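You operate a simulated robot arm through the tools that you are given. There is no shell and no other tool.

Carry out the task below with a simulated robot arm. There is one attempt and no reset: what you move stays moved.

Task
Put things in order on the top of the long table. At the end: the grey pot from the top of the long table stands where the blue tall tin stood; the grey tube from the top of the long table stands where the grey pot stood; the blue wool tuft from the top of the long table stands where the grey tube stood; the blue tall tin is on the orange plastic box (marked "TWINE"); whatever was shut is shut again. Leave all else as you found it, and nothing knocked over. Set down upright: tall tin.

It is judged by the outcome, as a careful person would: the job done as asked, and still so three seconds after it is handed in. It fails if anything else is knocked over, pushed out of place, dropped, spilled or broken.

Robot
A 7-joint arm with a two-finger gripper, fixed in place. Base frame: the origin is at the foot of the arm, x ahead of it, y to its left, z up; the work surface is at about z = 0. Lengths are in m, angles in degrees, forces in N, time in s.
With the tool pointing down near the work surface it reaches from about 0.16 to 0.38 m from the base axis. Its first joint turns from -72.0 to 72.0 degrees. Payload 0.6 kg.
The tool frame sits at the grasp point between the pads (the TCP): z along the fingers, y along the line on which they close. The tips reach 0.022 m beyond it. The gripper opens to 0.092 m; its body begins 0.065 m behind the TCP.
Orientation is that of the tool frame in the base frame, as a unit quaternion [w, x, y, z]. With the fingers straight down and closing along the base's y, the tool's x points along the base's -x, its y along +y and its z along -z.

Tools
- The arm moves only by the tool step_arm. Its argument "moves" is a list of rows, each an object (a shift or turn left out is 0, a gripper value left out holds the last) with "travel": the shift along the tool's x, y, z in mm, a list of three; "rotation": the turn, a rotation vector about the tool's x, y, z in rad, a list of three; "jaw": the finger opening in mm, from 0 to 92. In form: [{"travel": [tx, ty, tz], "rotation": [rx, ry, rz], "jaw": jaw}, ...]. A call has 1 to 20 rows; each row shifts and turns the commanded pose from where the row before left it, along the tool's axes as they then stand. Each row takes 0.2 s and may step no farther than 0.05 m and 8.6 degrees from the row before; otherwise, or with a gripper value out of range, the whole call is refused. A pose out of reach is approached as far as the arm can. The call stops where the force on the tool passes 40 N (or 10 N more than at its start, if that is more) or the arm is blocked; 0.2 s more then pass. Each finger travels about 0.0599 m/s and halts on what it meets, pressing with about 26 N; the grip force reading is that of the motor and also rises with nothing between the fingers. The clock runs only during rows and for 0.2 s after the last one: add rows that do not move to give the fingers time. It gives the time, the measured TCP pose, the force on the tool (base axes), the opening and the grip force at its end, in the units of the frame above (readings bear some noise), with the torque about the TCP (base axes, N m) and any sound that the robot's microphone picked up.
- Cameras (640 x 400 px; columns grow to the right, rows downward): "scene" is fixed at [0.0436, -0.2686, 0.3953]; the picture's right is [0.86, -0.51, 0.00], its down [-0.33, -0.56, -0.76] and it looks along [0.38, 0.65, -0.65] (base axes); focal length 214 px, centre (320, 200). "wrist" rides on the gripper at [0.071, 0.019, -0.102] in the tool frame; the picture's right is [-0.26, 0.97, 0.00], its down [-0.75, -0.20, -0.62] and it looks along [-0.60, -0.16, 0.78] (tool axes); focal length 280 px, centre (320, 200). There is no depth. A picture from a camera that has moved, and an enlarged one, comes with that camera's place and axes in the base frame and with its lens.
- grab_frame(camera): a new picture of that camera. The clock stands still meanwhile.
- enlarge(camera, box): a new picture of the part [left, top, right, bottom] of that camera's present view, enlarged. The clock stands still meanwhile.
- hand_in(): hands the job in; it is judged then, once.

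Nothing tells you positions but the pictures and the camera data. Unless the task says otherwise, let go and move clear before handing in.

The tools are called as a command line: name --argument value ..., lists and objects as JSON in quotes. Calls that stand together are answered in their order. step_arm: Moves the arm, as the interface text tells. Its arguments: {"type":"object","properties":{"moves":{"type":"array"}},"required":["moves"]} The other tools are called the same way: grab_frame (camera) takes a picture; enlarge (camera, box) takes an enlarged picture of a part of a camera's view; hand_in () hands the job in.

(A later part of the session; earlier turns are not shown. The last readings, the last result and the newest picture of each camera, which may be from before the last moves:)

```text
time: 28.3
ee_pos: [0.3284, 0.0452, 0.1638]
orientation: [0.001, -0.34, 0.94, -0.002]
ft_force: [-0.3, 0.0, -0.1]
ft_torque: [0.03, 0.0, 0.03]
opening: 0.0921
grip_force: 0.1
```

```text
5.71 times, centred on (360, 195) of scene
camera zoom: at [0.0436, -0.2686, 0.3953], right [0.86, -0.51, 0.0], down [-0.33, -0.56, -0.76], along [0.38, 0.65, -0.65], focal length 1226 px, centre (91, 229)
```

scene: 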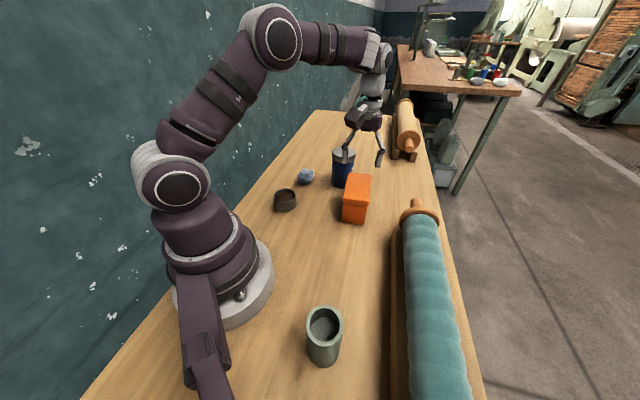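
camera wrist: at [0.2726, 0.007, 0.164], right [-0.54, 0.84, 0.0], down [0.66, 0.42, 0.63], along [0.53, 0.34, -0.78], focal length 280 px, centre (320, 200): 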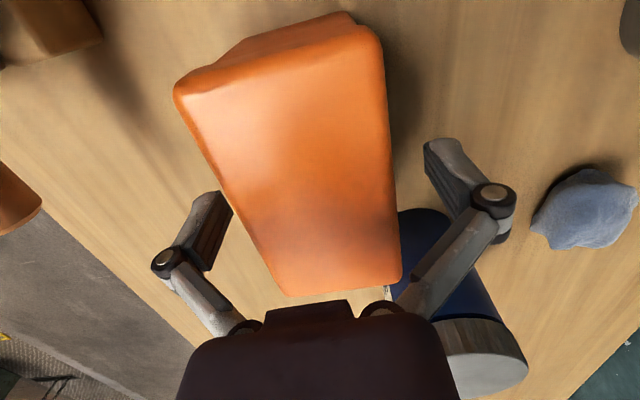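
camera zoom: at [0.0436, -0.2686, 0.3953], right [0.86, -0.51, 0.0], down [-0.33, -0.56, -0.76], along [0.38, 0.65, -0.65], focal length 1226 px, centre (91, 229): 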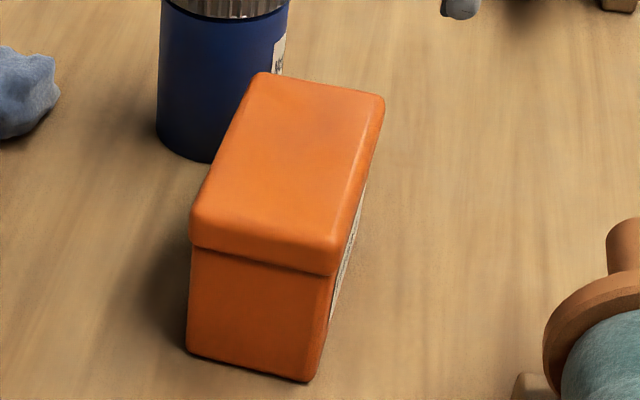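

The box is restored and its lid is still seated. I'll now set up for the tin with the tool tilted 45° and approaching along azimuth 45°, which keeps the right finger and palm well away from the box.

step_arm --moves '[{"rotation": [0, 0, -0.091]}, {"rotation": [0, -0.131, 0]}, {"rotation": [0, -0.131, 0]}, {"rotation": [0, -0.131, 0]}, {"rotation": [0, -0.131, 0]}, {"rotation": [0, -0.131, 0]}, {"rotation": [0, -0.1304, 0]}, {"travel": [-1.5, 16.9, 11.8]}, {"travel": [-1.5, 16.9, 11.8]}, {"travel": [-1.5, 16.9, 11.8]}, {}, {}]'

grab_frame --camera "wrist"

enlarge --camera "scene" --box '[240, 80, 420, 220]'

```text
time: 30.9
ee_pos: [0.3133, 0.1008, 0.1387]
orientation: [0.355, -0.354, 0.853, 0.146]
ft_force: [-1.2, -0.1, 0.2]
ft_torque: [0.01, 0.01, -0.01]
opening: 0.092
grip_force: 0.1
```

```text
taken
camera wrist: at [0.2123, 0.0282, 0.1612], right [-0.55, 0.81, 0.18], down [0.21, -0.08, 0.98], along [0.81, 0.58, -0.12], focal length 280 px, centre (320, 200)
```

wrist: 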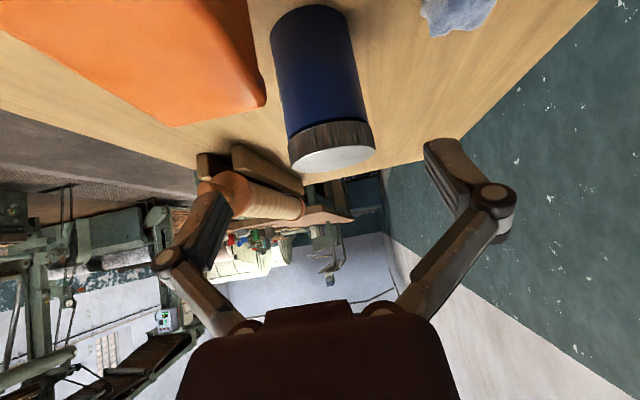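

```text
2.86 times, centred on (330, 150) of scene
camera zoom: at [0.0436, -0.2686, 0.3953], right [0.86, -0.51, 0.0], down [-0.33, -0.56, -0.76], along [0.38, 0.65, -0.65], focal length 613 px, centre (291, 343)
```

zoom: 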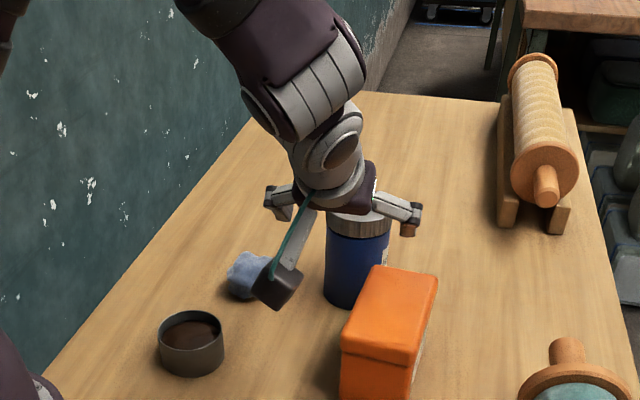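

The tool is lined up with the tin, with the right finger well to the side of the box. I'll advance in small steps, stopping short to check.

step_arm --moves '[{"travel": [-0.5, 0.2, 20]}, {"travel": [-0.4, 0.1, 20]}, {"travel": [-0.4, 0.1, 20]}, {"travel": [-0.3, 0.1, 15]}, {}]'

grab_frame --camera "wrist"

enlarge --camera "scene" --box '[250, 110, 410, 230]'

```text
time: 32.1
ee_pos: [0.3513, 0.1417, 0.0865]
orientation: [0.355, -0.354, 0.853, 0.145]
ft_force: [1.0, -0.1, 0.5]
ft_torque: [0.05, 0.01, 0.02]
opening: 0.0918
grip_force: 0.1
```

```text
taken
camera wrist: at [0.2512, 0.0685, 0.1087], right [-0.55, 0.81, 0.18], down [0.21, -0.08, 0.98], along [0.81, 0.58, -0.12], focal length 280 px, centre (320, 200)
```

wrist: 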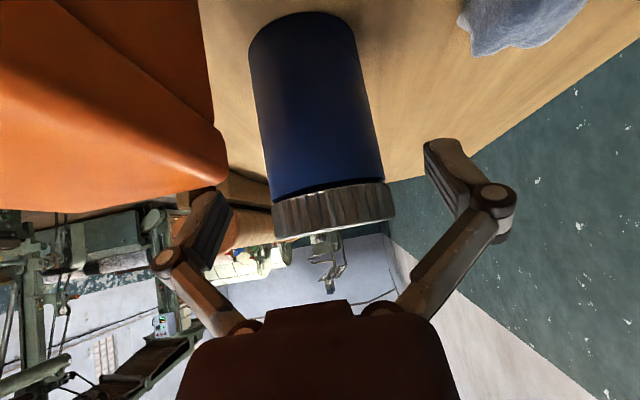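

```text
3.33 times, centred on (330, 170) of scene
camera zoom: at [0.0436, -0.2686, 0.3953], right [0.86, -0.51, 0.0], down [-0.33, -0.56, -0.76], along [0.38, 0.65, -0.65], focal length 715 px, centre (287, 300)
```

zoom: 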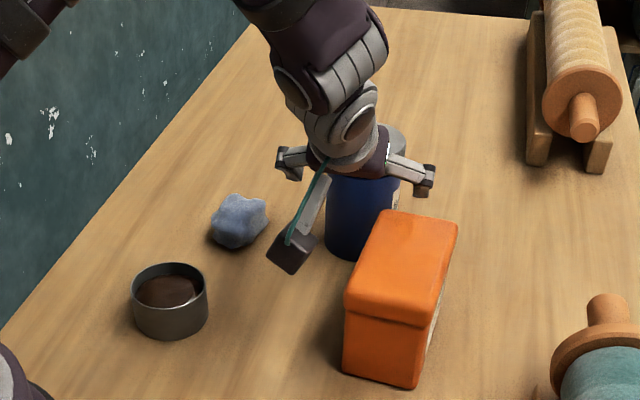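

No contact so far, and the tin is centred between the fingers. I'll do the last 40 mm to the grasp height.

step_arm --moves '[{"travel": [0.2, -0.5, 14]}, {"travel": [0.2, -0.5, 14]}, {"travel": [0.2, -0.4, 12]}, {}, {}]'

grab_frame --camera "wrist"

enlarge --camera "scene" --box '[250, 110, 410, 230]'

```text
time: 33.3
ee_pos: [0.372, 0.1584, 0.0592]
orientation: [0.355, -0.354, 0.853, 0.146]
ft_force: [0.2, 0.3, -0.1]
ft_torque: [-0.01, -0.03, 0.05]
opening: 0.0922
grip_force: 0.1
```

```text
taken
camera wrist: at [0.272, 0.0864, 0.0808], right [-0.55, 0.81, 0.18], down [0.21, -0.08, 0.98], along [0.81, 0.58, -0.12], focal length 280 px, centre (320, 200)
```

wrist: 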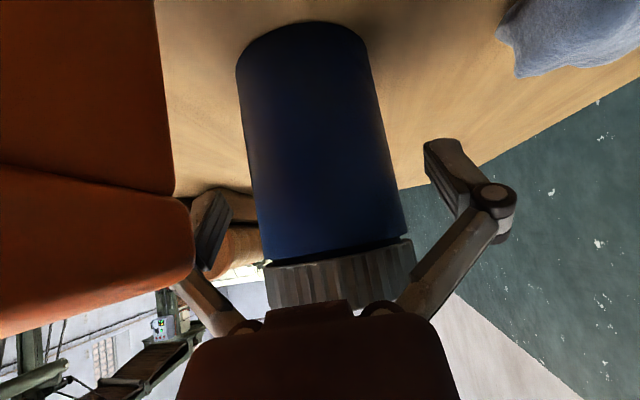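

```text
3.33 times, centred on (330, 170) of scene
camera zoom: at [0.0436, -0.2686, 0.3953], right [0.86, -0.51, 0.0], down [-0.33, -0.56, -0.76], along [0.38, 0.65, -0.65], focal length 715 px, centre (287, 300)
```

zoom: 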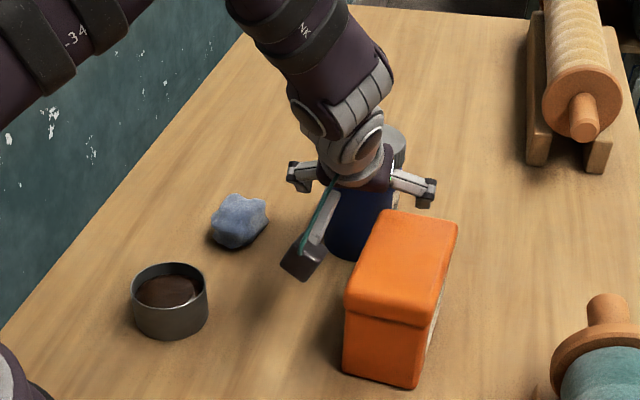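

The grasp pose is reached without contact, with the pads beside the blue body below the lid. I'll close on the tin now.

step_arm --moves '[{"jaw": 78}, {"jaw": 70}, {"jaw": 62}, {"jaw": 56}, {}]'

grab_frame --camera "wrist"

enlarge --camera "scene" --box '[250, 110, 410, 230]'

```text
time: 34.5
ee_pos: [0.3714, 0.1586, 0.0582]
orientation: [0.355, -0.354, 0.853, 0.146]
ft_force: [-1.4, -1.2, 4.6]
ft_torque: [0.03, 0.14, 0.04]
opening: 0.0604
grip_force: 26.2
```

```text
taken
camera wrist: at [0.272, 0.0864, 0.0809], right [-0.55, 0.81, 0.18], down [0.21, -0.08, 0.98], along [0.81, 0.58, -0.12], focal length 280 px, centre (320, 200)
```

wrist: 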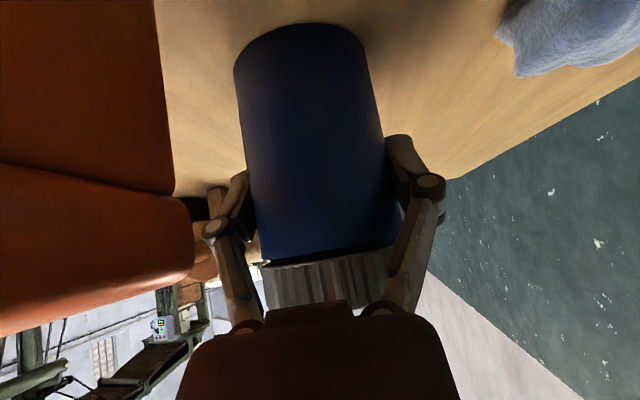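

```text
3.33 times, centred on (330, 170) of scene
camera zoom: at [0.0435, -0.2686, 0.3953], right [0.86, -0.51, 0.0], down [-0.33, -0.56, -0.76], along [0.38, 0.65, -0.65], focal length 715 px, centre (287, 300)
```

zoom: 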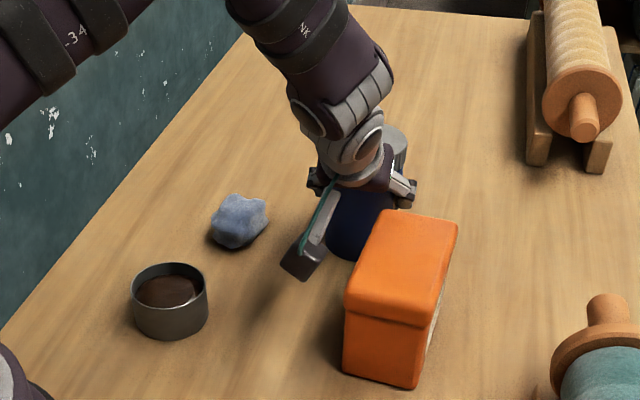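

The pads grip the tin's body at 60 mm, below the lid. I'll lift it a little first to confirm it holds.

step_arm --moves '[{"travel": [-3.5, 0, -3.5]}, {"travel": [-7, 0, -7]}, {"travel": [-7, 0, -7]}, {}]'

grab_frame --camera "wrist"

enlarge --camera "scene" --box '[250, 110, 410, 230]'

```text
time: 35.5
ee_pos: [0.3715, 0.1577, 0.0826]
orientation: [0.355, -0.355, 0.853, 0.146]
ft_force: [0.1, 0.1, -1.5]
ft_torque: [0.01, 0.01, -0.04]
opening: 0.0604
grip_force: 26.2
```

```text
taken
camera wrist: at [0.2709, 0.0862, 0.1055], right [-0.55, 0.81, 0.18], down [0.21, -0.08, 0.98], along [0.81, 0.58, -0.12], focal length 280 px, centre (320, 200)
```

wrist: 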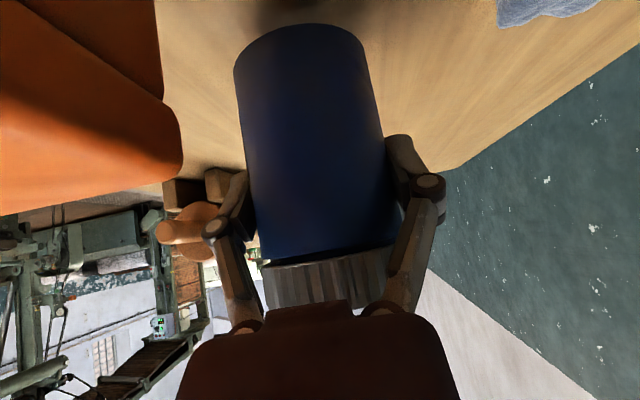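

```text
3.33 times, centred on (330, 170) of scene
camera zoom: at [0.0436, -0.2686, 0.3953], right [0.86, -0.51, 0.0], down [-0.33, -0.56, -0.76], along [0.38, 0.65, -0.65], focal length 715 px, centre (287, 300)
```

zoom: 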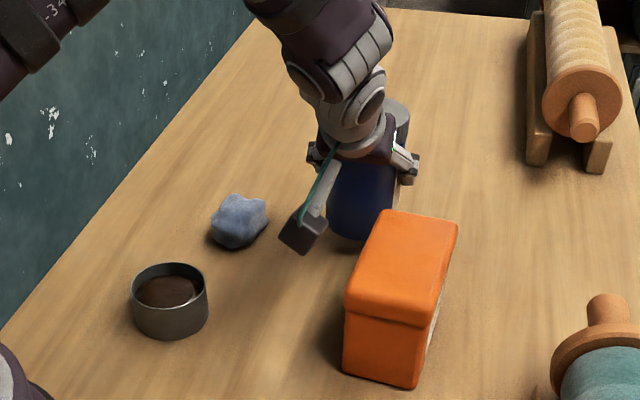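

The tin lifted cleanly and hasn't slipped. I'll raise it clear of the box and carry it over the box's centre.

step_arm --moves '[{"travel": [-15.4, 0, -15.4]}, {"travel": [-15.4, 0, -15.4]}, {"travel": [-15.4, 0, -15.4]}, {"travel": [-15.4, 0, -15.4]}, {}, {"travel": [14.1, -8.3, -14.1]}, {"travel": [14.1, -8.3, -14.1]}, {"travel": [14.1, -8.3, -14.1]}, {"travel": [14.1, -8.3, -14.1]}, {"travel": [14.1, -8.3, -14.1]}, {"travel": [14.1, -8.1, -14.1]}, {}, {}]'

grab_frame --camera "wrist"

enlarge --camera "scene" --box '[270, 80, 430, 230]'

```text
time: 38.3
ee_pos: [0.322, 0.0374, 0.1697]
orientation: [0.355, -0.354, 0.853, 0.146]
ft_force: [0.0, 0.3, -1.8]
ft_torque: [0.01, 0.01, -0.02]
opening: 0.0605
grip_force: 26.4
```

```text
taken
camera wrist: at [0.2216, -0.0344, 0.1927], right [-0.55, 0.81, 0.18], down [0.21, -0.08, 0.98], along [0.81, 0.58, -0.12], focal length 280 px, centre (320, 200)
```

wrist: 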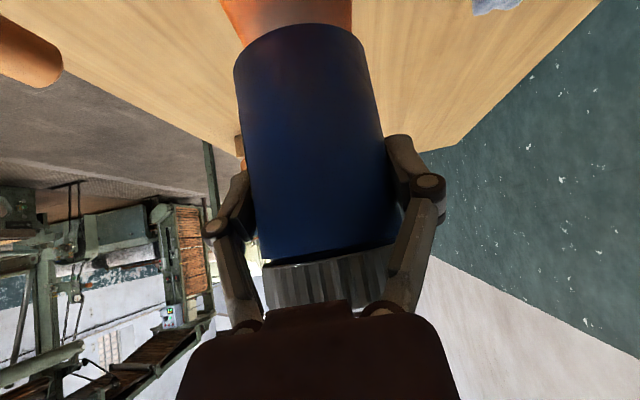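

```text
2.67 times, centred on (350, 155) of scene
camera zoom: at [0.0436, -0.2686, 0.3953], right [0.86, -0.51, 0.0], down [-0.33, -0.56, -0.76], along [0.38, 0.65, -0.65], focal length 572 px, centre (240, 320)
```

zoom: 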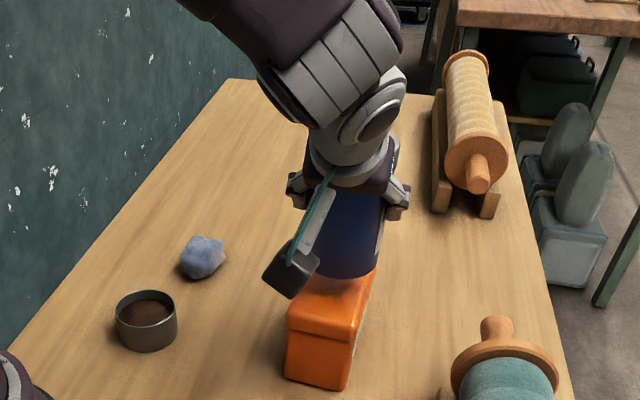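

The tin is held upright above the box. I'll zoom in to check its position over the box before lowering.

enlarge --camera "scene" --box '[330, 130, 410, 230]'

enlarge --camera "wrist" --box '[210, 0, 420, 130]'

```text
4.00 times, centred on (370, 180) of scene
camera zoom: at [0.0436, -0.2686, 0.3953], right [0.86, -0.51, 0.0], down [-0.33, -0.56, -0.76], along [0.38, 0.65, -0.65], focal length 858 px, centre (120, 280)
```

zoom: 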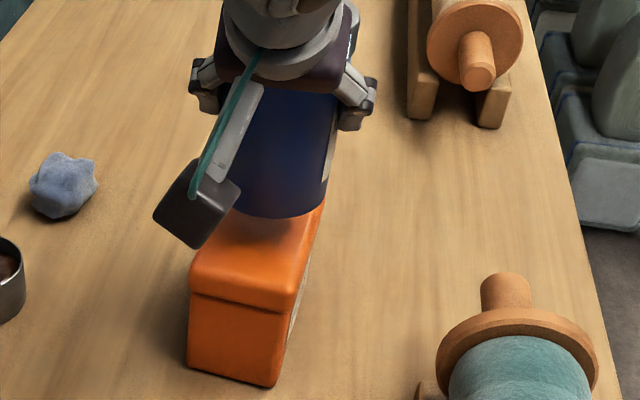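

```text
3.05 times, centred on (315, 65) of wrist
camera zoom: at [0.2216, -0.0344, 0.1927], right [-0.55, 0.81, 0.18], down [0.21, -0.08, 0.98], along [0.81, 0.58, -0.12], focal length 854 px, centre (335, 611)
```

zoom: 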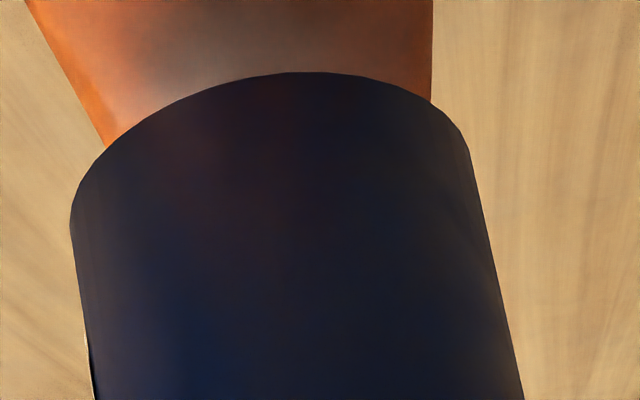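

The tin is within about 3 mm of the box's centre line. I'll nudge it over by 3 mm and lower it most of the way.

step_arm --moves '[{"travel": [0, 3.2, 0]}, {"travel": [6.5, 0, 6.5]}, {"travel": [6.5, 0, 6.5]}, {"travel": [6.5, 0, 6.5]}, {}, {}]'

enlarge --camera "scene" --box '[330, 130, 410, 230]'

```text
time: 39.7
ee_pos: [0.3188, 0.041, 0.1442]
orientation: [0.355, -0.355, 0.852, 0.146]
ft_force: [0.2, -0.8, 17.5]
ft_torque: [0.12, 0.05, 0.0]
opening: 0.0606
grip_force: 26.1
```

```text
4.00 times, centred on (370, 180) of scene
camera zoom: at [0.0435, -0.2686, 0.3953], right [0.86, -0.51, 0.0], down [-0.33, -0.56, -0.76], along [0.38, 0.65, -0.65], focal length 858 px, centre (120, 280)
```

zoom: 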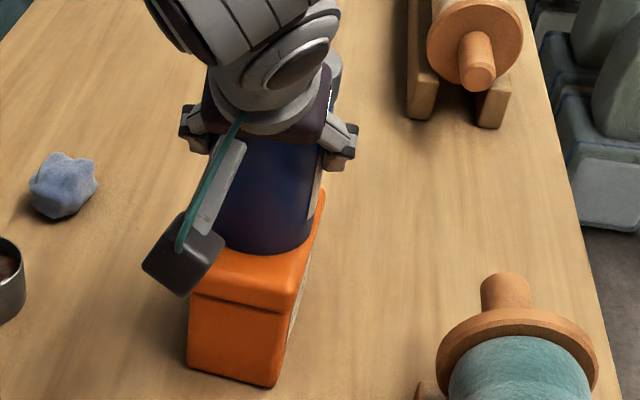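

The force reading of 17 N upward shows the tin is already resting on the box, whose top is nearer z ≈ 0.085. I'll ease off the pressure slightly before releasing.

step_arm --moves '[{"travel": [-0.8, 0, -0.8]}, {}]'

```text
time: 40.3
ee_pos: [0.3185, 0.0406, 0.1434]
orientation: [0.354, -0.354, 0.853, 0.146]
ft_force: [-0.3, 0.4, -1.5]
ft_torque: [-0.04, -0.03, -0.01]
opening: 0.0604
grip_force: 26.3
```

That took the load back onto the gripper, so contact is right here. I'll lower half a millimetre and check again.

step_arm --moves '[{"travel": [0.4, 0, 0.4]}, {}]'

enlarge --camera "scene" --box '[330, 150, 400, 220]'

grab_frame --camera "wrist"

```text
time: 40.9
ee_pos: [0.3192, 0.0408, 0.1439]
orientation: [0.355, -0.354, 0.853, 0.146]
ft_force: [-1.6, -1.4, 3.3]
ft_torque: [0.03, -0.08, -0.01]
opening: 0.0607
grip_force: 25.6
```

```text
5.71 times, centred on (365, 185) of scene
camera zoom: at [0.0435, -0.2686, 0.3953], right [0.86, -0.51, 0.0], down [-0.33, -0.56, -0.76], along [0.38, 0.65, -0.65], focal length 1226 px, centre (63, 286)
```

zoom: 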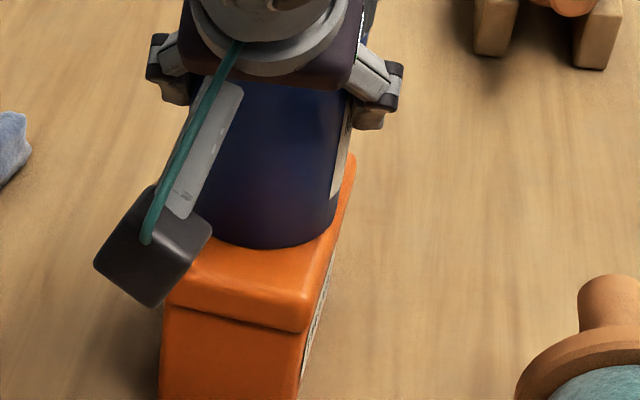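

```text
taken
camera wrist: at [0.2191, -0.0306, 0.1659], right [-0.55, 0.81, 0.18], down [0.21, -0.08, 0.98], along [0.81, 0.58, -0.12], focal length 280 px, centre (320, 200)
```

wrist: 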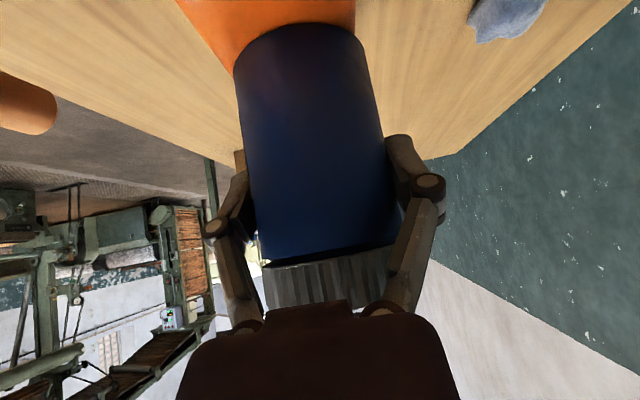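

The tin sits flat on the box, centred to within a couple of millimetres and lightly loaded. I'll release it and back straight out along the fingers.

step_arm --moves '[{"jaw": 66}, {"jaw": 78}, {"jaw": 92}, {"jaw": 92}, {}]'

grab_frame --camera "wrist"

enlarge --camera "scene" --box '[330, 150, 400, 220]'

```text
time: 42.1
ee_pos: [0.3191, 0.0409, 0.1438]
orientation: [0.354, -0.354, 0.853, 0.146]
ft_force: [0.3, 0.2, 0.0]
ft_torque: [0.01, 0.0, 0.02]
opening: 0.092
grip_force: 0.1
```

```text
taken
camera wrist: at [0.2191, -0.0306, 0.1659], right [-0.55, 0.81, 0.18], down [0.21, -0.08, 0.98], along [0.81, 0.58, -0.12], focal length 280 px, centre (320, 200)
```

wrist: 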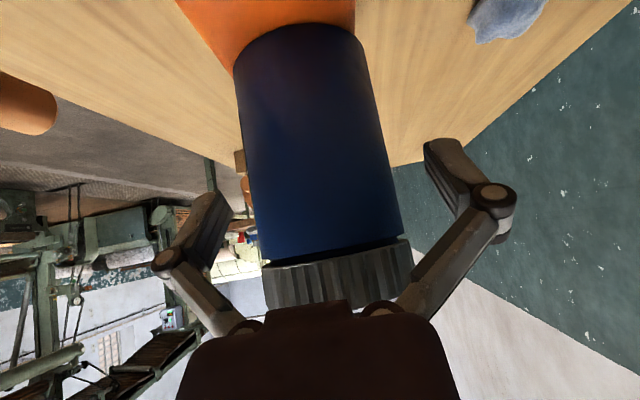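

```text
5.71 times, centred on (365, 185) of scene
camera zoom: at [0.0436, -0.2686, 0.3953], right [0.86, -0.51, 0.0], down [-0.33, -0.56, -0.76], along [0.38, 0.65, -0.65], focal length 1226 px, centre (63, 286)
```

zoom: 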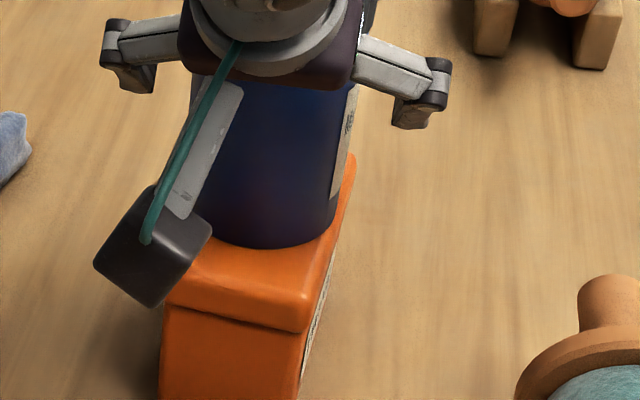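

The tin stands steadily on the box with the fingers clear. I'll retreat along the fingers.

step_arm --moves '[{"travel": [0, 0, -8]}, {"travel": [0, 0, -20]}, {"travel": [0, 0, -25]}, {"travel": [0, 0, -25]}, {"travel": [0, 0, -25]}, {"travel": [0, 0, -20]}, {}]'

grab_frame --camera "scene"

enlarge --camera "scene" --box '[250, 110, 410, 230]'

```text
time: 43.7
ee_pos: [0.2569, -0.02, 0.2302]
orientation: [0.354, -0.354, 0.853, 0.146]
ft_force: [-0.1, -0.5, 0.8]
ft_torque: [0.02, 0.02, 0.02]
opening: 0.0921
grip_force: 0.0
```

```text
taken
```

scene: 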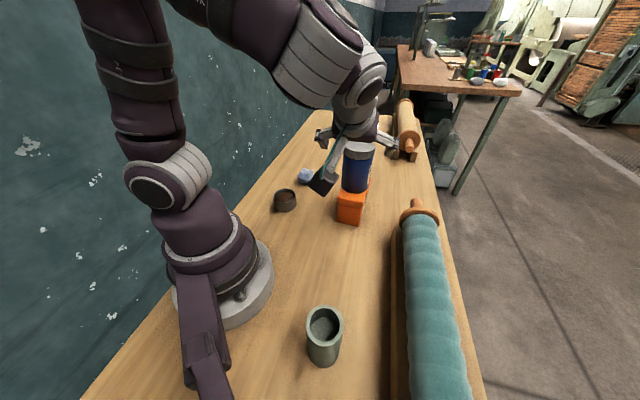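

```text
3.33 times, centred on (330, 170) of scene
camera zoom: at [0.0435, -0.2686, 0.3953], right [0.86, -0.51, 0.0], down [-0.33, -0.56, -0.76], along [0.38, 0.65, -0.65], focal length 715 px, centre (287, 300)
```

zoom: 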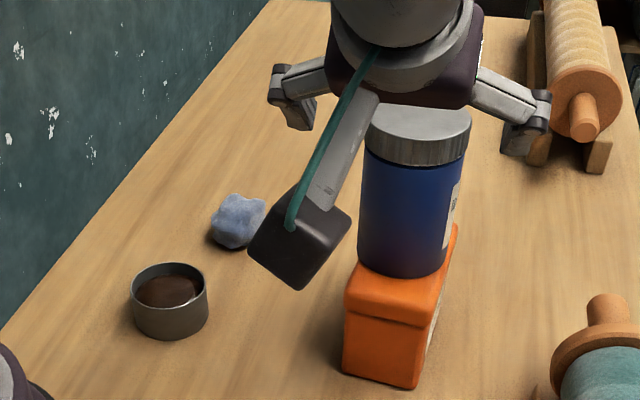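

The tin now stands on the box. Next is the pot, which holds brown liquid: I'll level the tool to about a 20° tilt, move above the pot, and locate it precisely.

step_arm --moves '[{"rotation": [0, 0.1454, 0]}, {"rotation": [0, 0.1454, 0]}, {"rotation": [0, 0.1454, 0]}, {"rotation": [0.0418, 0, 0.1148]}, {"rotation": [0.0418, 0, 0.1148]}, {"rotation": [0.0418, 0, 0.1148]}, {"rotation": [0.0418, 0, 0.1148]}, {"travel": [8.9, 35.7, 3.2]}, {"travel": [8.9, 35.7, 3.2]}, {"travel": [8.9, 35.7, 3.2]}, {"travel": [8.9, 35.7, 3.2]}, {"travel": [8.9, 35.7, 3.2]}, {}, {}]'

grab_frame --camera "wrist"

grab_frame --camera "scene"

```text
time: 46.7
ee_pos: [0.169, 0.1406, 0.1979]
orientation: [0.172, -0.145, 0.974, 0.025]
ft_force: [0.3, -0.3, -0.4]
ft_torque: [0.01, 0.03, 0.0]
opening: 0.092
grip_force: 0.0
```

```text
taken
camera wrist: at [0.0664, 0.1305, 0.2705], right [-0.05, 0.99, 0.09], down [0.53, -0.05, 0.85], along [0.85, 0.09, -0.52], focal length 280 px, centre (320, 200)
```

wrist: 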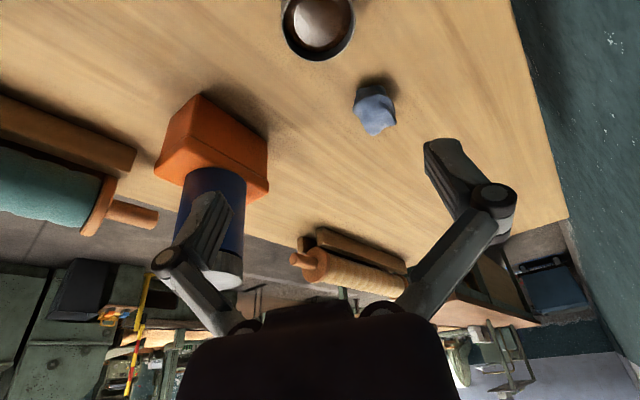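

```text
taken
```

scene: 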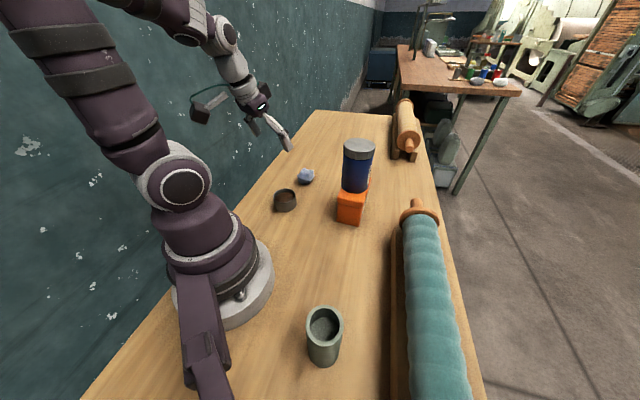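

The pot and tuft are visible from here. I'll enlarge the view to measure the pot.

enlarge --camera "wrist" --box '[240, 0, 440, 140]'

enlarge --camera "scene" --box '[260, 175, 310, 220]'

```text
2.86 times, centred on (340, 70) of wrist
camera zoom: at [0.0664, 0.1305, 0.2705], right [-0.05, 0.99, 0.09], down [0.53, -0.05, 0.85], along [0.85, 0.09, -0.52], focal length 801 px, centre (263, 571)
```

zoom: 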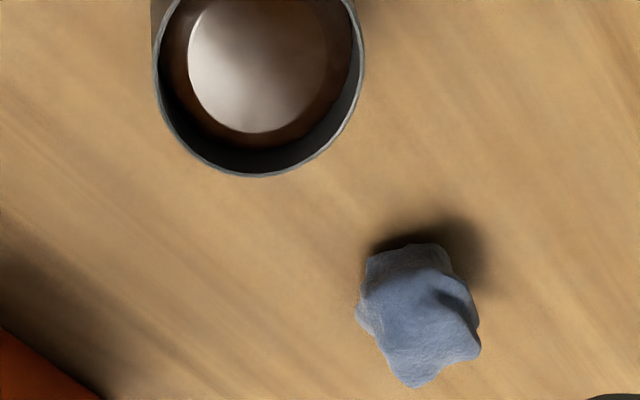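

```text
8.89 times, centred on (285, 198) of scene
camera zoom: at [0.0436, -0.2686, 0.3953], right [0.86, -0.51, 0.0], down [-0.33, -0.56, -0.76], along [0.38, 0.65, -0.65], focal length 1906 px, centre (631, 222)
```

zoom: 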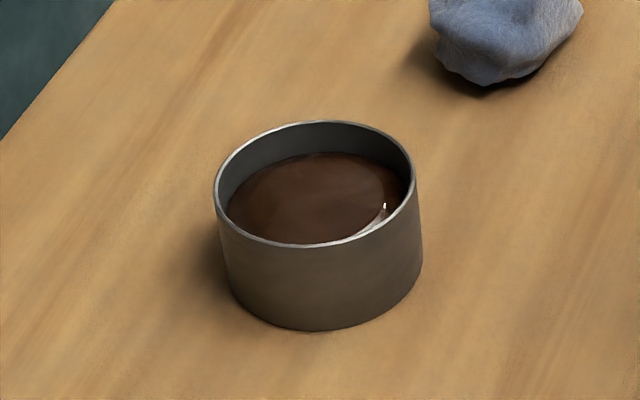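

The pot's centre is at about (0.184, 0.156), with radius 30 mm and height 34 mm. I'll descend vertically over it with the fingers open, stopping above the rim first.

step_arm --moves '[{"travel": [5.6, 2.65, 24.5]}, {"travel": [5.6, 2.65, 24.5]}, {"travel": [5.6, 2.65, 24.5]}, {"travel": [5.6, 2.65, 24.5]}, {}, {}]'

grab_frame --camera "wrist"

enlarge --camera "scene" --box '[220, 120, 360, 220]'

```text
time: 48.1
ee_pos: [0.1804, 0.1541, 0.0986]
orientation: [0.173, -0.146, 0.974, 0.025]
ft_force: [0.5, 0.4, 0.8]
ft_torque: [0.0, 0.03, 0.01]
opening: 0.0921
grip_force: 0.0
```

```text
taken
camera wrist: at [0.0762, 0.1431, 0.1704], right [-0.05, 0.99, 0.09], down [0.53, -0.05, 0.85], along [0.85, 0.09, -0.53], focal length 280 px, centre (320, 200)
```

wrist: 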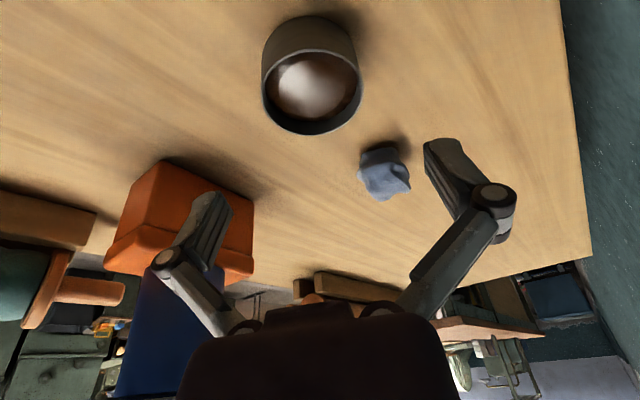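

```text
4.00 times, centred on (290, 170) of scene
camera zoom: at [0.0436, -0.2686, 0.3953], right [0.86, -0.51, 0.0], down [-0.33, -0.56, -0.76], along [0.38, 0.65, -0.65], focal length 858 px, centre (440, 320)
```

zoom: 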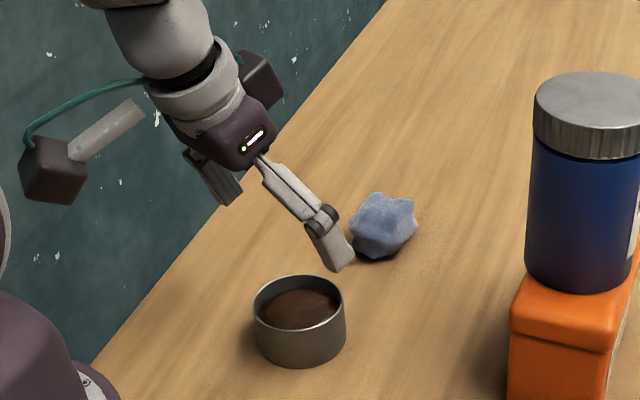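

The pot is centred between the fingers. I'll go down the remaining 60 mm and look once more before closing.

step_arm --moves '[{"travel": [6.1, 0.2, 14.2]}, {"travel": [6.1, 0.2, 14.2]}, {"travel": [6.1, 0.2, 14.2]}, {"travel": [6.1, 0.2, 14.2]}, {}, {}]'

grab_frame --camera "wrist"

enlarge --camera "scene" --box '[220, 130, 360, 230]'

```text
time: 49.5
ee_pos: [0.1752, 0.1534, 0.0363]
orientation: [0.172, -0.146, 0.974, 0.025]
ft_force: [0.1, -0.5, -0.1]
ft_torque: [0.01, 0.0, 0.0]
opening: 0.092
grip_force: 0.0
```

```text
taken
camera wrist: at [0.0726, 0.1422, 0.1099], right [-0.05, 0.99, 0.09], down [0.53, -0.05, 0.85], along [0.85, 0.09, -0.53], focal length 280 px, centre (320, 200)
```

wrist: 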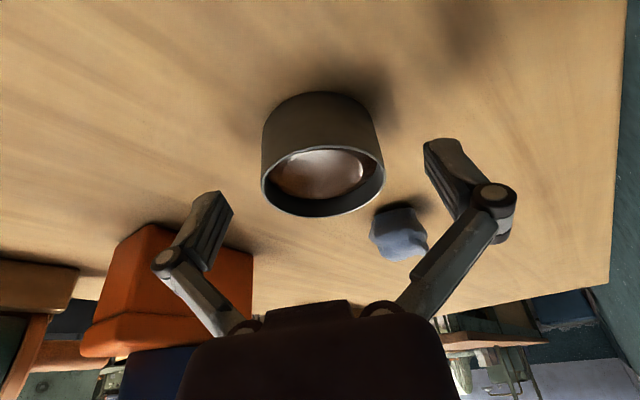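

```text
4.00 times, centred on (290, 180) of scene
camera zoom: at [0.0436, -0.2686, 0.3953], right [0.86, -0.51, 0.0], down [-0.33, -0.56, -0.76], along [0.38, 0.65, -0.65], focal length 858 px, centre (440, 280)
```

zoom: 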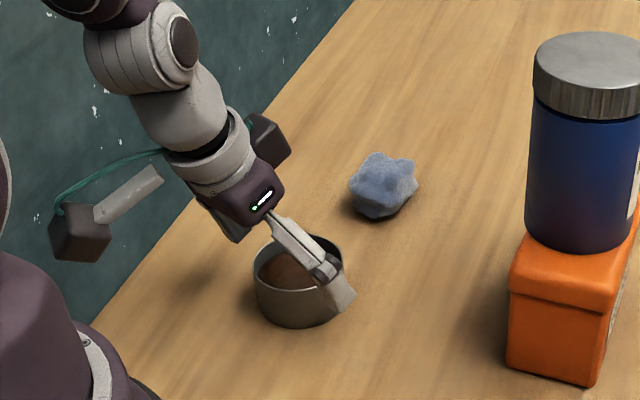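

The fingers straddle the pot symmetrically. I'll close slowly so the liquid isn't disturbed.

step_arm --moves '[{"jaw": 82}, {"jaw": 74}, {"jaw": 67}, {"jaw": 61}, {"jaw": 56}, {}, {}]'

grab_frame --camera "wrist"

enlarge --camera "scene" --box '[250, 160, 330, 230]'

```text
time: 51.1
ee_pos: [0.1752, 0.1519, 0.038]
orientation: [0.173, -0.145, 0.974, 0.025]
ft_force: [-0.5, 0.1, 0.0]
ft_torque: [0.01, 0.03, 0.02]
opening: 0.0562
grip_force: 0.2
```

```text
taken
camera wrist: at [0.0726, 0.1422, 0.11], right [-0.05, 0.99, 0.09], down [0.53, -0.05, 0.85], along [0.85, 0.09, -0.53], focal length 280 px, centre (320, 200)
```

wrist: 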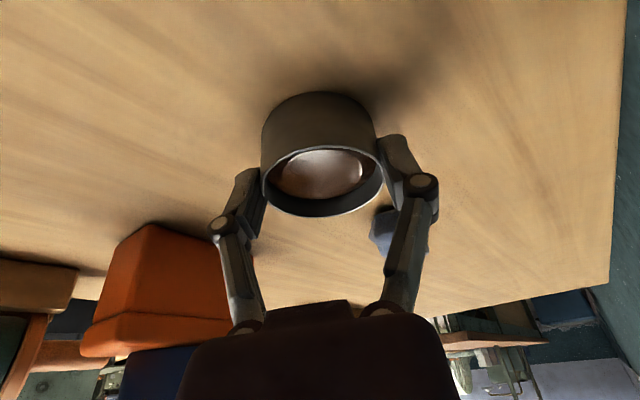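

```text
5.71 times, centred on (290, 195) of scene
camera zoom: at [0.0436, -0.2686, 0.3953], right [0.86, -0.51, 0.0], down [-0.33, -0.56, -0.76], along [0.38, 0.65, -0.65], focal length 1226 px, centre (491, 229)
```

zoom: 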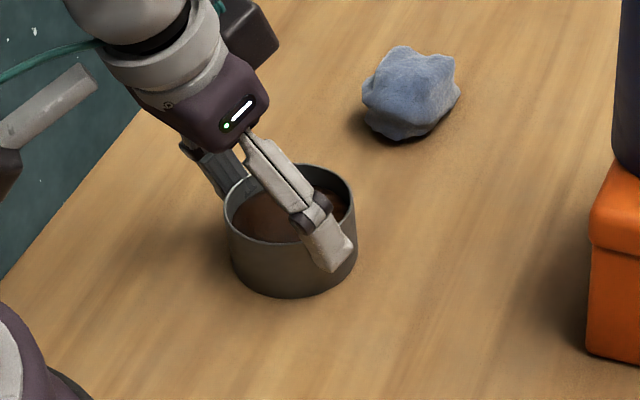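

The fingers reached 56 mm without touching, so the pot is a little slimmer than I judged. I'll keep closing in small steps.

step_arm --moves '[{"jaw": 53}, {"jaw": 50}, {"jaw": 47}, {}, {}]'

grab_frame --camera "wrist"

enlarge --camera "scene" --box '[250, 160, 330, 230]'

```text
time: 52.3
ee_pos: [0.1767, 0.1526, 0.0385]
orientation: [0.174, -0.146, 0.974, 0.026]
ft_force: [-1.2, 0.9, 9.0]
ft_torque: [0.08, 0.03, -0.06]
opening: 0.0549
grip_force: 26.3
```

```text
taken
camera wrist: at [0.0727, 0.1423, 0.11], right [-0.05, 0.99, 0.09], down [0.53, -0.05, 0.85], along [0.85, 0.09, -0.52], focal length 280 px, centre (320, 200)
```

wrist: 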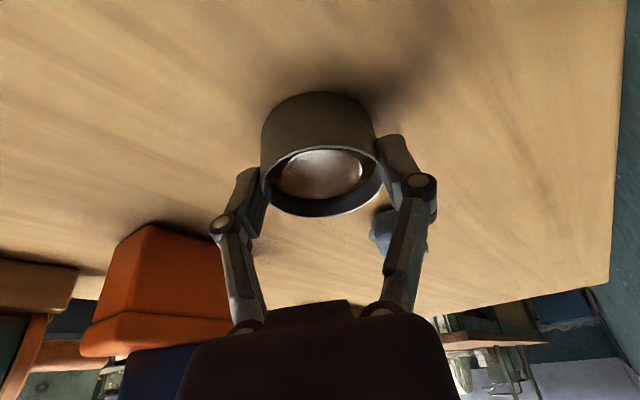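

```text
5.71 times, centred on (290, 195) of scene
camera zoom: at [0.0435, -0.2686, 0.3953], right [0.86, -0.51, 0.0], down [-0.33, -0.56, -0.76], along [0.38, 0.65, -0.65], focal length 1226 px, centre (491, 229)
```

zoom: 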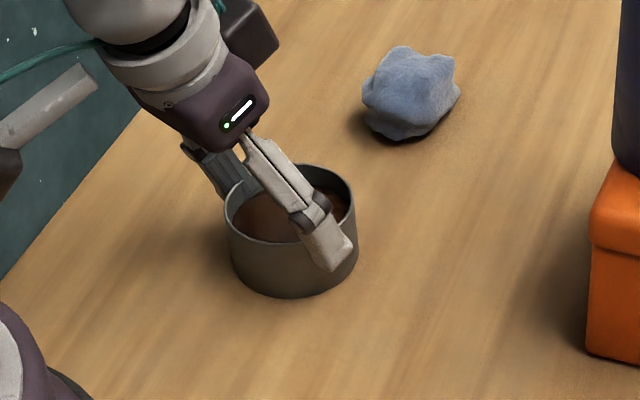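

The pads now hold the pot at 55 mm with full grip force. I'll lift just a few millimetres to test the hold.

step_arm --moves '[{"travel": [-0.7, 0, -1.9]}, {"travel": [-0.7, 0, -1.9]}, {}, {}]'

grab_frame --camera "wrist"

enlarge --camera "scene" --box '[250, 160, 330, 230]'

```text
time: 53.3
ee_pos: [0.1762, 0.1524, 0.0418]
orientation: [0.173, -0.146, 0.974, 0.026]
ft_force: [-0.3, -0.3, -1.2]
ft_torque: [0.02, 0.01, 0.02]
opening: 0.055
grip_force: 25.9
```

```text
taken
camera wrist: at [0.0729, 0.1422, 0.1142], right [-0.05, 0.99, 0.09], down [0.53, -0.05, 0.85], along [0.85, 0.09, -0.53], focal length 280 px, centre (320, 200)
```

wrist: 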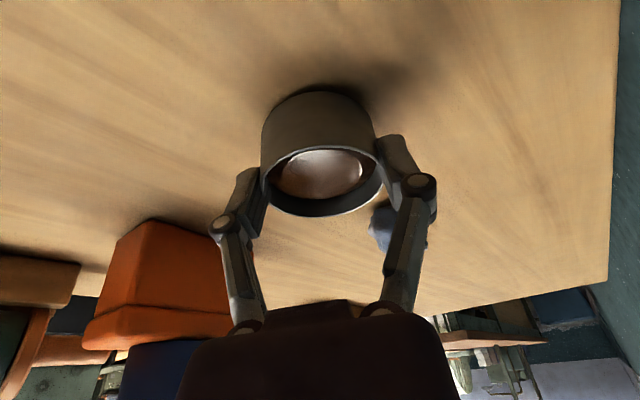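

```text
5.71 times, centred on (290, 195) of scene
camera zoom: at [0.0436, -0.2686, 0.3953], right [0.86, -0.51, 0.0], down [-0.33, -0.56, -0.76], along [0.38, 0.65, -0.65], focal length 1226 px, centre (491, 229)
```

zoom: 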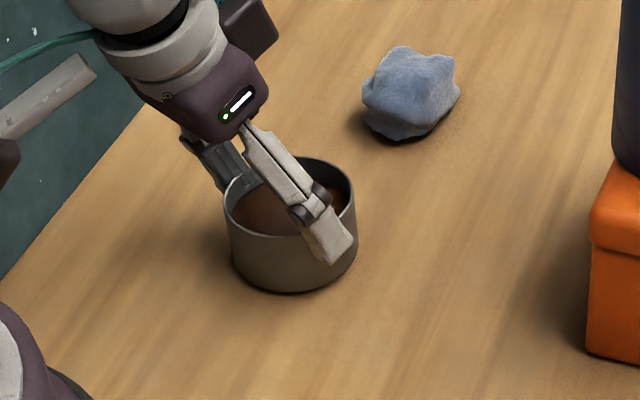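

The pot lifts level, with no slip. I'll raise it gently, then carry it slowly toward the tin's old spot.

step_arm --moves '[{"travel": [-1.4, 0, -3.8]}, {"travel": [-2.7, 0, -7.5]}, {"travel": [-2.7, 0, -7.5]}, {"travel": [-2.7, 0, -7.5]}, {"travel": [-2.7, 0, -7.5]}, {"travel": [-2.7, 0, -7.5]}, {"travel": [-2.7, 0, -7.5]}, {"travel": [-1.4, 0, -3.8]}, {}, {"travel": [-4.5, -1.2, 1.6]}, {"travel": [-8.9, -2.4, 3.2]}, {"travel": [-8.9, -2.4, 3.2]}, {"travel": [-8.9, -2.4, 3.2]}, {"travel": [-8.9, -2.4, 3.2]}, {"travel": [-8.9, -2.4, 3.2]}, {"travel": [-8.9, -2.4, 3.2]}, {"travel": [-8.9, -2.4, 3.2]}, {"travel": [-8.9, -2.4, 3.2]}, {"travel": [-4.5, -1.2, 1.6]}, {}]'

enlarge --camera "scene" --box '[240, 100, 400, 230]'

grab_frame --camera "wrist"

```text
time: 57.5
ee_pos: [0.2635, 0.1578, 0.0978]
orientation: [0.172, -0.146, 0.974, 0.025]
ft_force: [0.7, -0.1, -0.1]
ft_torque: [-0.05, 0.02, 0.0]
opening: 0.0547
grip_force: 25.9
```

```text
3.08 times, centred on (320, 165) of scene
camera zoom: at [0.0436, -0.2686, 0.3953], right [0.86, -0.51, 0.0], down [-0.33, -0.56, -0.76], along [0.38, 0.65, -0.65], focal length 660 px, centre (320, 308)
```

zoom: 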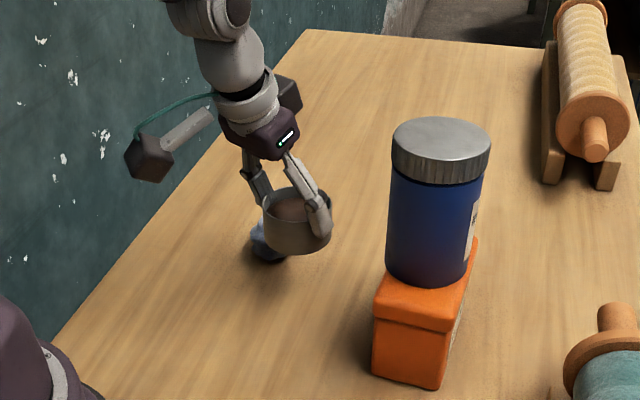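

```text
taken
camera wrist: at [0.161, 0.1464, 0.17], right [-0.05, 0.99, 0.09], down [0.53, -0.05, 0.85], along [0.85, 0.09, -0.53], focal length 280 px, centre (320, 200)
```

wrist: 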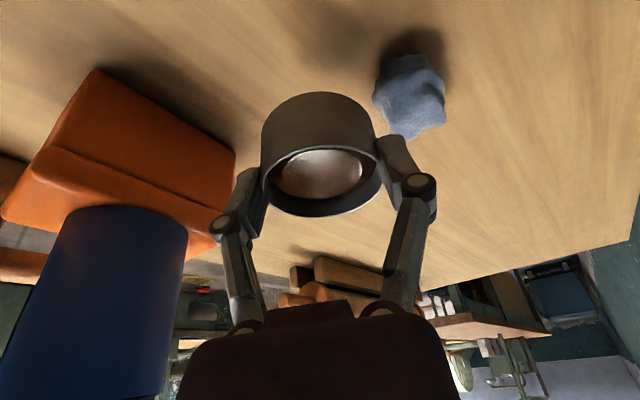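

The pot rides level and the path to the tin's old spot is clear. I'll continue the slow carry.

step_arm --moves '[{"travel": [-4.5, -1.2, 1.6]}, {"travel": [-8.9, -2.5, 3.24]}, {"travel": [-8.9, -2.5, 3.24]}, {"travel": [-8.9, -2.5, 3.24]}, {"travel": [-8.9, -2.5, 3.24]}, {"travel": [-8.9, -2.5, 3.24]}, {"travel": [-8.9, -2.5, 3.24]}, {"travel": [-8.9, -2.5, 3.24]}, {"travel": [-8.9, -2.5, 3.24]}, {"travel": [-8.9, -2.5, 3.24]}, {"travel": [-8.9, -2.5, 3.24]}, {"travel": [-4.3, -1.2, 1.6]}, {}, {}]'

enlarge --camera "scene" --box '[240, 100, 400, 230]'

grab_frame --camera "wrist"

```text
time: 60.5
ee_pos: [0.3708, 0.1613, 0.0991]
orientation: [0.173, -0.146, 0.974, 0.026]
ft_force: [-0.6, 0.4, -0.5]
ft_torque: [-0.02, -0.01, -0.02]
opening: 0.055
grip_force: 26.4
```

```text
3.08 times, centred on (320, 165) of scene
camera zoom: at [0.0436, -0.2686, 0.3953], right [0.86, -0.51, 0.0], down [-0.33, -0.56, -0.76], along [0.38, 0.65, -0.65], focal length 660 px, centre (320, 308)
```

zoom: 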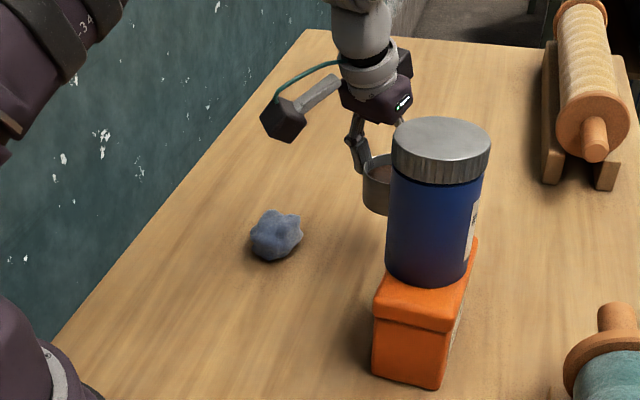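

```text
taken
camera wrist: at [0.2677, 0.151, 0.1708], right [-0.05, 0.99, 0.09], down [0.53, -0.05, 0.85], along [0.85, 0.09, -0.53], focal length 280 px, centre (320, 200)
```

wrist: 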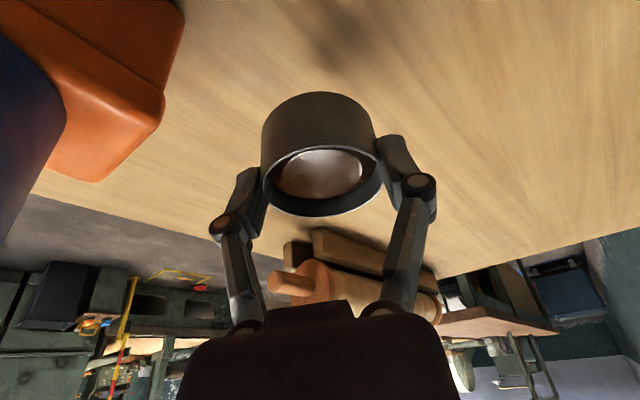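

The pot is above the tin's old spot, level, with the wrist clear of the tin and box. I'll lower it gently to just above the table.

step_arm --moves '[{"travel": [1.4, 0.6, 3.8]}, {"travel": [2.7, 0, 7.5]}, {"travel": [2.7, 0, 7.5]}, {"travel": [2.7, 0, 7.5]}, {"travel": [2.7, 0, 7.5]}, {"travel": [2.7, 0, 7.5]}, {"travel": [2.7, 0, 7.5]}, {"travel": [1.4, 0, 3.8]}, {}, {}]'

grab_frame --camera "wrist"

enlarge --camera "scene" --box '[260, 110, 400, 220]'

```text
time: 62.7
ee_pos: [0.3699, 0.1625, 0.0429]
orientation: [0.173, -0.146, 0.974, 0.025]
ft_force: [-0.8, -0.1, -0.6]
ft_torque: [0.0, 0.02, -0.02]
opening: 0.0547
grip_force: 25.7
```

```text
taken
camera wrist: at [0.268, 0.1516, 0.1154], right [-0.05, 0.99, 0.09], down [0.53, -0.05, 0.85], along [0.85, 0.09, -0.52], focal length 280 px, centre (320, 200)
```

wrist: 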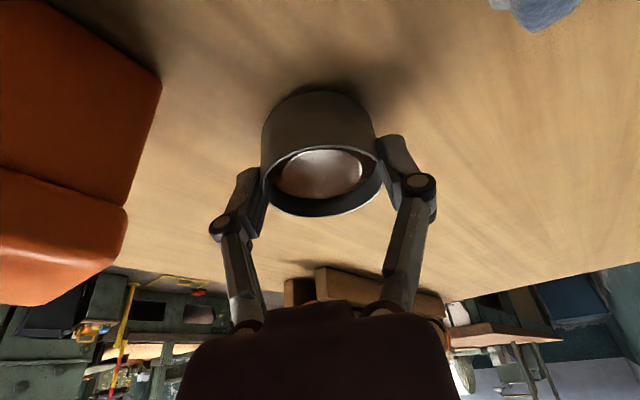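

```text
3.64 times, centred on (330, 165) of scene
camera zoom: at [0.0436, -0.2686, 0.3953], right [0.86, -0.51, 0.0], down [-0.33, -0.56, -0.76], along [0.38, 0.65, -0.65], focal length 780 px, centre (284, 327)
```

zoom: 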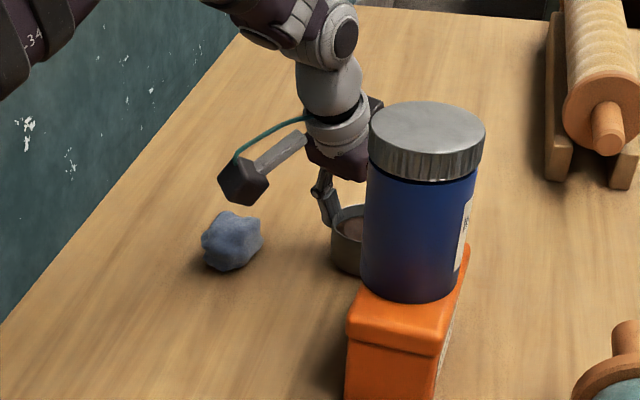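

The pot is now about 5 mm above the table. I'll lower it in tiny steps while watching the force.

step_arm --moves '[{"travel": [0.7, 0, 1.9]}, {"travel": [0.5, 0, 1.4]}, {}]'

```text
time: 63.5
ee_pos: [0.3715, 0.1613, 0.0405]
orientation: [0.172, -0.146, 0.974, 0.025]
ft_force: [0.3, -0.3, -0.9]
ft_torque: [-0.03, -0.01, 0.02]
opening: 0.0548
grip_force: 25.6
```

step_arm --moves '[{"travel": [0.35, 0, 0.95]}, {}]'

```text
time: 64.1
ee_pos: [0.3713, 0.1612, 0.0389]
orientation: [0.173, -0.147, 0.974, 0.024]
ft_force: [0.2, 0.9, 0.0]
ft_torque: [0.03, 0.01, -0.01]
opening: 0.0547
grip_force: 26.4
```

The pot has not yet loaded the table, going by the force reading. I'll lower another millimetre.

step_arm --moves '[{"travel": [0.25, 0, 0.7]}, {}, {}]'

```text
time: 64.9
ee_pos: [0.3713, 0.1631, 0.0375]
orientation: [0.172, -0.146, 0.974, 0.025]
ft_force: [0.1, 0.4, -1.1]
ft_torque: [-0.01, 0.01, -0.01]
opening: 0.0549
grip_force: 26.1
```

step_arm --moves '[{"travel": [0.25, 0, 0.7]}, {}, {}]'

```text
time: 65.7
ee_pos: [0.3709, 0.1627, 0.0387]
orientation: [0.174, -0.144, 0.974, 0.025]
ft_force: [0.2, -1.2, 10.7]
ft_torque: [0.09, 0.12, -0.02]
opening: 0.0548
grip_force: 26.1
```

The table now carries the pot, with about 11 N of contact force. I'll open the fingers gently, only to 76 mm to stay clear of the box.

step_arm --moves '[{"jaw": 58}, {"jaw": 62}, {"jaw": 69}, {"jaw": 76}, {"jaw": 76}, {}]'

grab_frame --camera "wrist"

```text
time: 67.1
ee_pos: [0.3724, 0.1628, 0.0389]
orientation: [0.172, -0.146, 0.974, 0.025]
ft_force: [0.1, -0.2, -0.4]
ft_torque: [0.03, -0.01, -0.03]
opening: 0.0762
grip_force: 0.0
```

```text
taken
camera wrist: at [0.2686, 0.1516, 0.1098], right [-0.05, 0.99, 0.09], down [0.53, -0.05, 0.85], along [0.85, 0.09, -0.53], focal length 280 px, centre (320, 200)
```

wrist: 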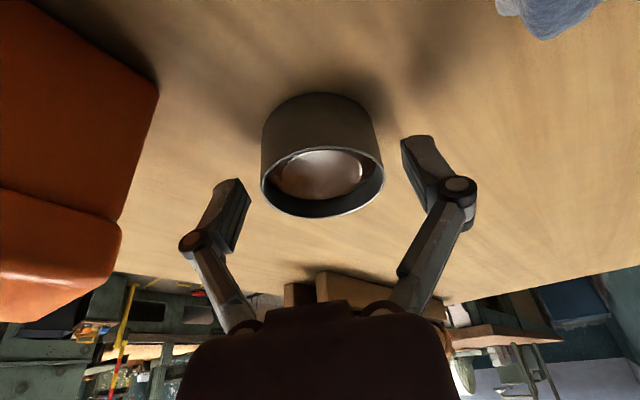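

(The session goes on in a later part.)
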